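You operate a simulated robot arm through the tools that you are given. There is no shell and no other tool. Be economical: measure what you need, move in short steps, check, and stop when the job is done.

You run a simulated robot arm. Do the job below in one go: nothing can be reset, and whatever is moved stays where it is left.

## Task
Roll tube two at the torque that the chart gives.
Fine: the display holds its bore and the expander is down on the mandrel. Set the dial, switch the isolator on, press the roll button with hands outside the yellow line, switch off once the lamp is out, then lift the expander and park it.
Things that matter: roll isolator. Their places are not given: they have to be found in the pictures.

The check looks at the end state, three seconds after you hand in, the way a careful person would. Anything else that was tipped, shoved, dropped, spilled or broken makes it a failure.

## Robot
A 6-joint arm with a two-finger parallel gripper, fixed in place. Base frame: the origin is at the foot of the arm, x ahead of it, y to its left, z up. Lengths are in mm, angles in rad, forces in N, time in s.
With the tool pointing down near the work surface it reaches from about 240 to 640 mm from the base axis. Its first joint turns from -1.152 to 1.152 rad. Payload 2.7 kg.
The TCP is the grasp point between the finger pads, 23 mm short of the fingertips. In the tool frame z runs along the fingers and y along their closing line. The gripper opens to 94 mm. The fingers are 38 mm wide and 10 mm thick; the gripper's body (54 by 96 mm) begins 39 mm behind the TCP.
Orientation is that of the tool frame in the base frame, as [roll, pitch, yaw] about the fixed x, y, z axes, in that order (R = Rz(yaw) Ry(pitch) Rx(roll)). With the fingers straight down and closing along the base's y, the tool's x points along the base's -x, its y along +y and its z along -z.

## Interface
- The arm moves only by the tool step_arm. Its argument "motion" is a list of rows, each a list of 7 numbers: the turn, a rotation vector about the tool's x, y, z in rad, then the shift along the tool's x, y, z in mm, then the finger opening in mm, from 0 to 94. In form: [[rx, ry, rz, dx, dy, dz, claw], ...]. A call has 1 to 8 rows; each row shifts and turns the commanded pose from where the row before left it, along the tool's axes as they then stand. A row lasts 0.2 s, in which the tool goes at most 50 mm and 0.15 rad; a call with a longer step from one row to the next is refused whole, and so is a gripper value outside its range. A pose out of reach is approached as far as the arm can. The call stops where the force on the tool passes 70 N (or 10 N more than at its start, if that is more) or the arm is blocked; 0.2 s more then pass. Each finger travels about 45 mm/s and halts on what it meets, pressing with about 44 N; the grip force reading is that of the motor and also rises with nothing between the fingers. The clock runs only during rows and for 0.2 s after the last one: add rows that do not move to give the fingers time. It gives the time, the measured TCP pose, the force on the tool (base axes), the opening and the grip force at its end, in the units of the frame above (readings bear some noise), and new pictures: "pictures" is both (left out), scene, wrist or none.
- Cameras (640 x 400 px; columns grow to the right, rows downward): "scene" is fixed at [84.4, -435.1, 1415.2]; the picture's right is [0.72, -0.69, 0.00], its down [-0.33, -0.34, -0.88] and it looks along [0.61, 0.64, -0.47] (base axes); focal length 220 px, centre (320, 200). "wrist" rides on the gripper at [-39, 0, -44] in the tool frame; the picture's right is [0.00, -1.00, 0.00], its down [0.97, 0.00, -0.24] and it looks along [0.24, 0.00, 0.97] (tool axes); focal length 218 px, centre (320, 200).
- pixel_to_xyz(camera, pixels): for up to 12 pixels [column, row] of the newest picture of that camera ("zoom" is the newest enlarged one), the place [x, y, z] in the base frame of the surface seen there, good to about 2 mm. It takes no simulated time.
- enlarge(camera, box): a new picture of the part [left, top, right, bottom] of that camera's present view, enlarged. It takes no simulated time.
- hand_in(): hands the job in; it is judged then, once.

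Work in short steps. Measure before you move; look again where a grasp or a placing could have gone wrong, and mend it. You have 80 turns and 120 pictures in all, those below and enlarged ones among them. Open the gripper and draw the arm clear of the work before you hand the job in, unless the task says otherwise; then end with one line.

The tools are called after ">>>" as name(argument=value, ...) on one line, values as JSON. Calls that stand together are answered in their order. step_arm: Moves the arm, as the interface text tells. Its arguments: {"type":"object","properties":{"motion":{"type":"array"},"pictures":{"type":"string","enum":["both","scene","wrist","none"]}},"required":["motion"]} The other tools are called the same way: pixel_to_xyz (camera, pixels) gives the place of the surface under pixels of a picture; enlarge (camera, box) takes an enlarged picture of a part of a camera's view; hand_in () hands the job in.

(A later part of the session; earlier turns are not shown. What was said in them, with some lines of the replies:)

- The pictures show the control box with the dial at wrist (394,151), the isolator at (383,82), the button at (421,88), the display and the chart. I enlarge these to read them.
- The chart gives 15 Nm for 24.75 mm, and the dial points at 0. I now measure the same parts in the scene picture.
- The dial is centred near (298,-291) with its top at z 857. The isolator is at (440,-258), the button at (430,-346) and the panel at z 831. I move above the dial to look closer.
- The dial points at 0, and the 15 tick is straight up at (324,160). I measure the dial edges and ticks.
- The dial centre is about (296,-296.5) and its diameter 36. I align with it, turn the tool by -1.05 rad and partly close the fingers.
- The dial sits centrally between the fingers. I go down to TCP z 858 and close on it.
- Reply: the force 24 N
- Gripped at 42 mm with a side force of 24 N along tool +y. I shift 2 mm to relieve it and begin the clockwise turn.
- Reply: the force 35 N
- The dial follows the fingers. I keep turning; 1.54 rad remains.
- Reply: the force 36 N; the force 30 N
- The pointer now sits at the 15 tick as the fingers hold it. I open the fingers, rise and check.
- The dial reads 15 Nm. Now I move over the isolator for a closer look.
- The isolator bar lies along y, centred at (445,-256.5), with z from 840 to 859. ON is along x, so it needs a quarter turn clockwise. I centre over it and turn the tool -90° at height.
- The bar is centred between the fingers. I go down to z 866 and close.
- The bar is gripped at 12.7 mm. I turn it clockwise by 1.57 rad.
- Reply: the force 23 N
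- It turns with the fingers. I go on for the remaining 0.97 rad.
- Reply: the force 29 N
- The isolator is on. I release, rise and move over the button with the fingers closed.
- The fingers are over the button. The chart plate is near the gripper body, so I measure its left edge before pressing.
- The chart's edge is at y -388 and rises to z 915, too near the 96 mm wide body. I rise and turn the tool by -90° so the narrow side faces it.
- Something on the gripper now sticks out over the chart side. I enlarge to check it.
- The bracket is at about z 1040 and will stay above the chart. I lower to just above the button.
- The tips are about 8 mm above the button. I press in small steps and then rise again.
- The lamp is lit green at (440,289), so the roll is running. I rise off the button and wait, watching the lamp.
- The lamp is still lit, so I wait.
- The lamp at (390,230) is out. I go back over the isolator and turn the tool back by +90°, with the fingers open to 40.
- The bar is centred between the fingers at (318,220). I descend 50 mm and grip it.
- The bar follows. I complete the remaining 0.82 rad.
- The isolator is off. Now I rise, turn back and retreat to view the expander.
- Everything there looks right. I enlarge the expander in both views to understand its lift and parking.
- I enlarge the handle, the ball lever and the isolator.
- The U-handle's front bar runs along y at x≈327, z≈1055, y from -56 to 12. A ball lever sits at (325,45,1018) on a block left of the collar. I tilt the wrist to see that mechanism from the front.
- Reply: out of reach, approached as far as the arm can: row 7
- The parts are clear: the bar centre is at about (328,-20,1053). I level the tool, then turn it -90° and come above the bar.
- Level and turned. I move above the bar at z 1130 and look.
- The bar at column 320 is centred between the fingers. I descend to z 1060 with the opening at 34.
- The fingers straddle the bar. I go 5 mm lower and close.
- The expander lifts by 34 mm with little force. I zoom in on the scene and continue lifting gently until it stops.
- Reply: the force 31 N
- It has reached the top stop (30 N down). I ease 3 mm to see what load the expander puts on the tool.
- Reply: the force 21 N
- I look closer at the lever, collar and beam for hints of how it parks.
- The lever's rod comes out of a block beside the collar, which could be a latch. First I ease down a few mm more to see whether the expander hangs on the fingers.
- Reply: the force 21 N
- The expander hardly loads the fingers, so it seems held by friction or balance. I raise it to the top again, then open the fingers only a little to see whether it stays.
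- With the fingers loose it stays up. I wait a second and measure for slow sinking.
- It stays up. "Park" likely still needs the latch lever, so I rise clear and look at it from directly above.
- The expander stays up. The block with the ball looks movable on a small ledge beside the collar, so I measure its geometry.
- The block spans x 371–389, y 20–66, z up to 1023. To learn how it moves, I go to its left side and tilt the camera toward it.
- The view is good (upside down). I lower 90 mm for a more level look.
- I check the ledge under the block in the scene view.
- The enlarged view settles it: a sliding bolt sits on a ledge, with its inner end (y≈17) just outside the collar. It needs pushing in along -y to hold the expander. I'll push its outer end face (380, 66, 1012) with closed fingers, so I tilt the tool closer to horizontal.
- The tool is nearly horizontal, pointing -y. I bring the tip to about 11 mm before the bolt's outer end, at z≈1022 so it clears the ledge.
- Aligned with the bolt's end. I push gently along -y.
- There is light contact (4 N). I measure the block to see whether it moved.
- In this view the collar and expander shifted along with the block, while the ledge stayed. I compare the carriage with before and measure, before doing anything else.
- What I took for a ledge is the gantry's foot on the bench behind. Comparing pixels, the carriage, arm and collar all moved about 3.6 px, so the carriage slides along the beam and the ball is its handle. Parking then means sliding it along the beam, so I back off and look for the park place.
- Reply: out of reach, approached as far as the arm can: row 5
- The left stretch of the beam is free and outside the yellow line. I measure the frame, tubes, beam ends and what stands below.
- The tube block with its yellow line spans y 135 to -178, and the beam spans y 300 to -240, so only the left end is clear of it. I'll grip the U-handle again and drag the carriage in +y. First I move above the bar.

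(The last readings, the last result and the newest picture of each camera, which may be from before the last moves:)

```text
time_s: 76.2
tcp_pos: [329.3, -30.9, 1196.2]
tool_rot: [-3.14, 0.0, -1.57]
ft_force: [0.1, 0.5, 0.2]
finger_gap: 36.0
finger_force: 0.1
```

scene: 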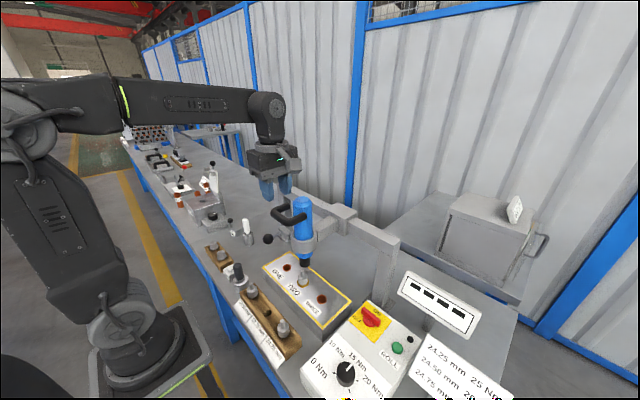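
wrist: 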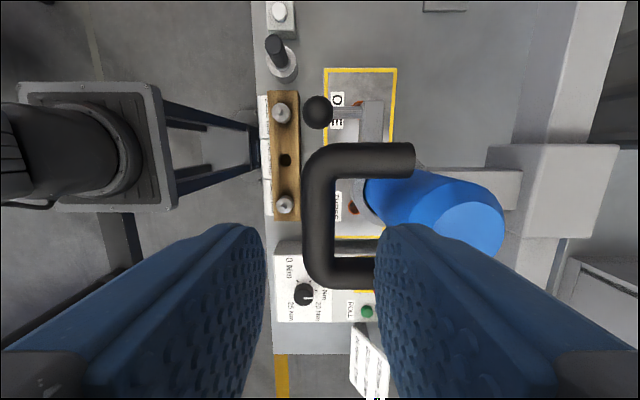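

The bar is centred for the grip (handle mid-row 214, TCP row ≈216). I descend 69 mm and close.

>>> step_arm(motion=[[0, 0, 0, 0, 0, 25, 36], [0, 0, 0, 0, 0, 25, 36], [0, 0, 0, 0, 0, 22, 36], [0, 0, 0, 0, 0, 0, 22], [0, 0, 0, 0, 0, 0, 14], [0, 0, 0, 0, 0, 0, 14], [0, 0, 0, 0, 0, 0, 14]], pictures="none")

>>> step_arm(motion=[[0, 0, 0, -5, 0, 0, 14], [0, 0, 0, -10, 0, 0, 14], [0, 0, 0, -10, 0, 0, 14], [0, 0, 0, -10, 0, 0, 14]])

```text
time_s: 77.8
tcp_pos: [328.1, -29.5, 1125.4]
tool_rot: [3.141, 0.002, -1.571]
ft_force: [7.2, -0.3, -4.3]
finger_gap: 19.8
finger_force: 45.1
```

```text
time_s: 78.8
tcp_pos: [329.2, 4.2, 1124.9]
tool_rot: [3.14, 0.002, -1.571]
ft_force: [-4.0, -1.5, 1.7]
finger_gap: 19.6
finger_force: 45.3
```

scene: 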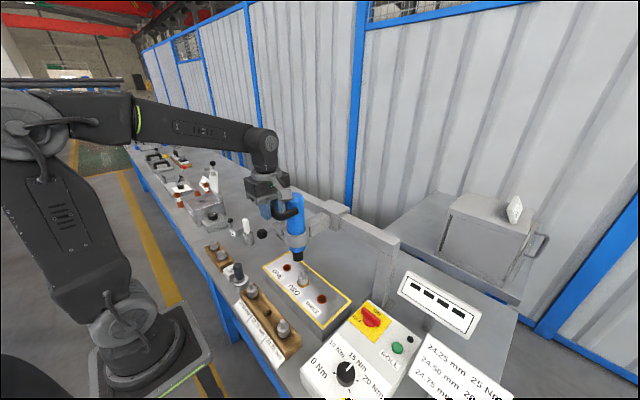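
wrist: 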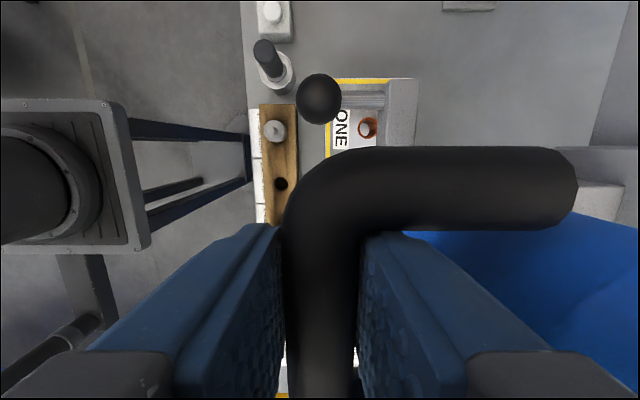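

The carriage follows freely (carriage now at px 328). I keep sliding it in +y.

>>> step_arm(motion=[[0, 0, 0, -15, 0, 0, 14], [0, 0, 0, -20, 0, 0, 14], [0, 0, 0, -20, 0, 0, 14], [0, 0, 0, -20, 0, 0, 14], [0, 0, 0, -20, 0, 0, 14], [0, 0, 0, -15, 0, 0, 14]])

```text
time_s: 80.2
tcp_pos: [328.1, 114.8, 1125.2]
tool_rot: [3.139, 0.002, -1.573]
ft_force: [-6.1, 0.3, -3.3]
finger_gap: 19.7
finger_force: 45.3
```

scene: 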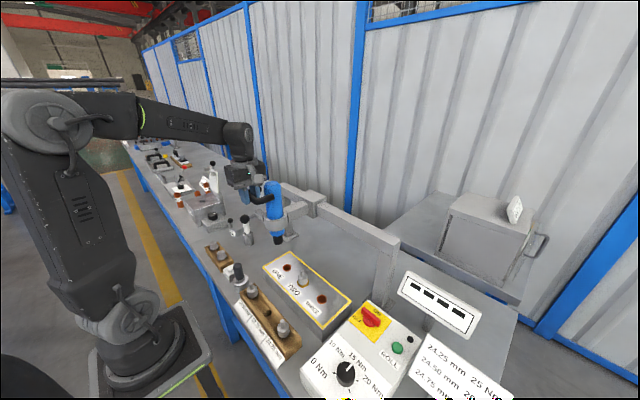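
wrist: 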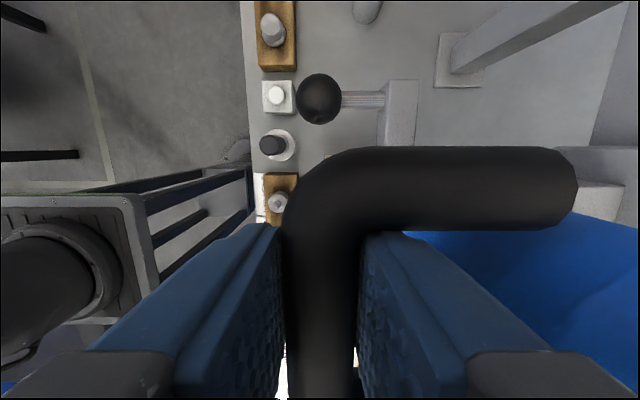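

Still moving freely. I continue with smaller steps toward the end of travel.

>>> step_arm(motion=[[0, 0, 0, -15, 0, 0, 14], [0, 0, 0, -15, 0, 0, 14], [0, 0, 0, -15, 0, 0, 14], [0, 0, 0, -12, 0, 0, 14], [0, 0, 0, -10, 0, 0, 14], [0, 0, 0, -8, 0, 0, 14]], pictures="scene")

>>> enlarge(camera="scene", box=[200, 150, 360, 290])

```text
time_s: 81.6
tcp_pos: [328.4, 185.8, 1126.4]
tool_rot: [3.138, -0.007, -1.572]
ft_force: [-6.2, -20.3, -18.5]
finger_gap: 19.6
finger_force: 45.0
```

scene: 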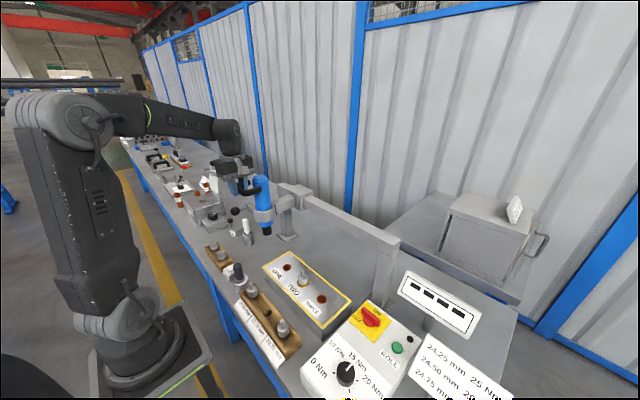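

```text
2.86 times, centred on (280, 220) of scene
```

zoom: 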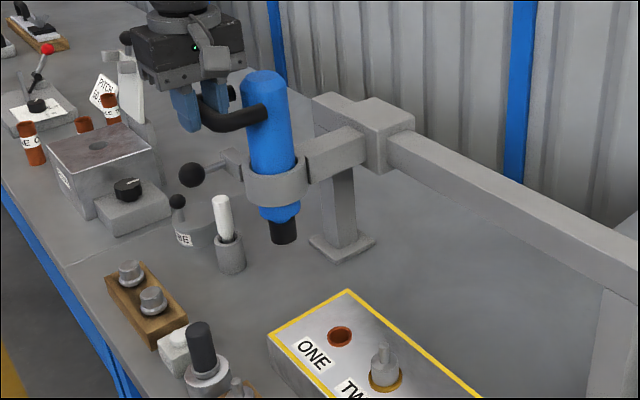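

The carriage has met its end stop at y≈186, clear of the yellow line. I ease back, lift to the top stop once more and release gently.

>>> step_arm(motion=[[0, 0, 0, 2, 0, -2, 14], [0, 0, 0, 0, 0, 0, 14], [0, 0, 0, 0, 0, 0, 22], [0, 0, 0, 0, 0, 0, 38], [0, 0, 0, 0, 0, 0, 38], [0, 0, 0, 0, 0, 0, 38]], pictures="none")

>>> step_arm(motion=[[0, 0, 0, 0, 0, -20, 38], [0, 0, 0, 0, 0, -30, 40], [0, 0, 0, 0, 0, -30, 60], [0, 0, 0, 0, 30, -20, 60], [0, 0, 0, 0, 40, 0, 60], [0, 0, 0, 40, 20, 0, 60], [0, 0, 0, 40, 0, 0, 60], [0, 0, 0, 40, 0, 0, 60]])

>>> enlarge(camera="scene", box=[200, 150, 360, 290])

>>> enlarge(camera="scene", box=[280, 250, 440, 400])

```text
time_s: 83.0
tcp_pos: [329.2, 186.1, 1128.3]
tool_rot: [-3.14, 0.002, -1.571]
ft_force: [-1.7, -13.7, 3.9]
finger_gap: 37.3
finger_force: 0.1
```

```text
time_s: 84.8
tcp_pos: [237.0, 66.0, 1226.2]
tool_rot: [3.141, 0.0, -1.571]
ft_force: [0.0, -0.6, -0.4]
finger_gap: 60.1
finger_force: 0.1
```

scene: 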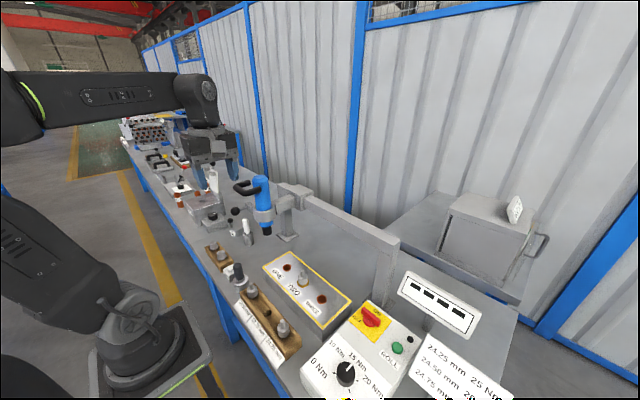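
wrist: 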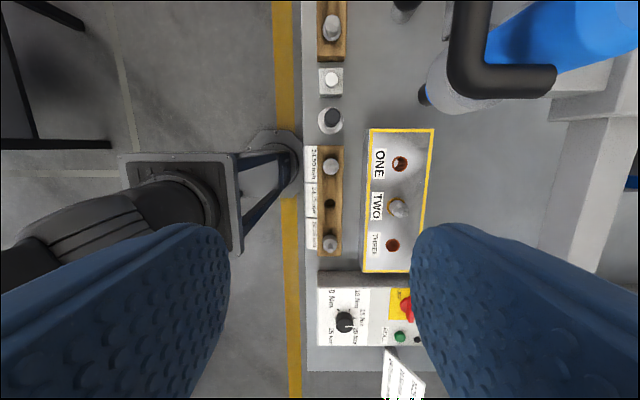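

```text
2.86 times, centred on (280, 220) of scene
```

zoom: 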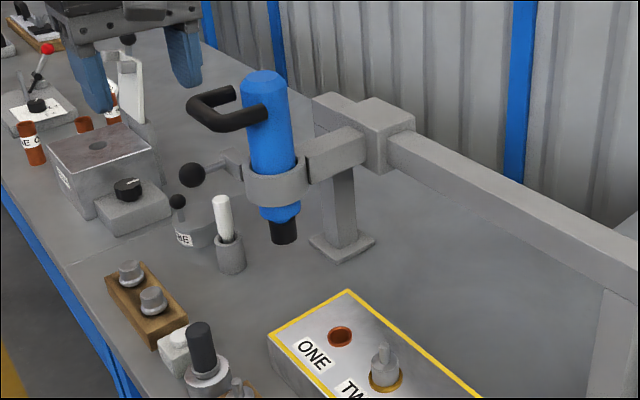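

```text
2.67 times, centred on (360, 325) of scene
```

zoom: 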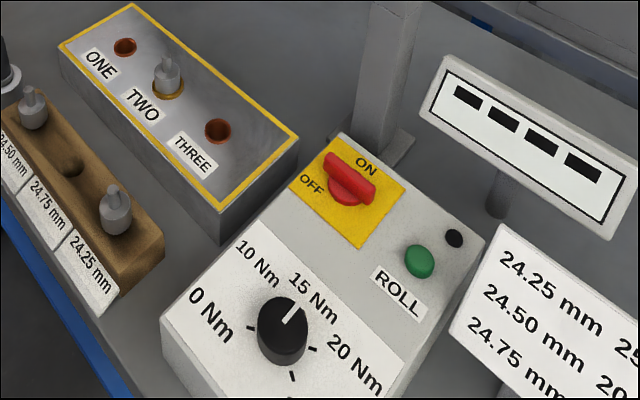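

The final pictures show the expander lifted and parked at the left end of the beam. The isolator is off, the dial reads 15, the lamp is out and the arm is clear, so I hand in.

>>> hand_in()

```text
The job is handed in.
```

I rolled tube two at 15 Nm, the chart's torque for the 24.75 mm bore, switched the isolator off once the lamp was out, then lifted the expander and parked it at the left end of its beam (no marked park spot; that end is clear of the yellow line).
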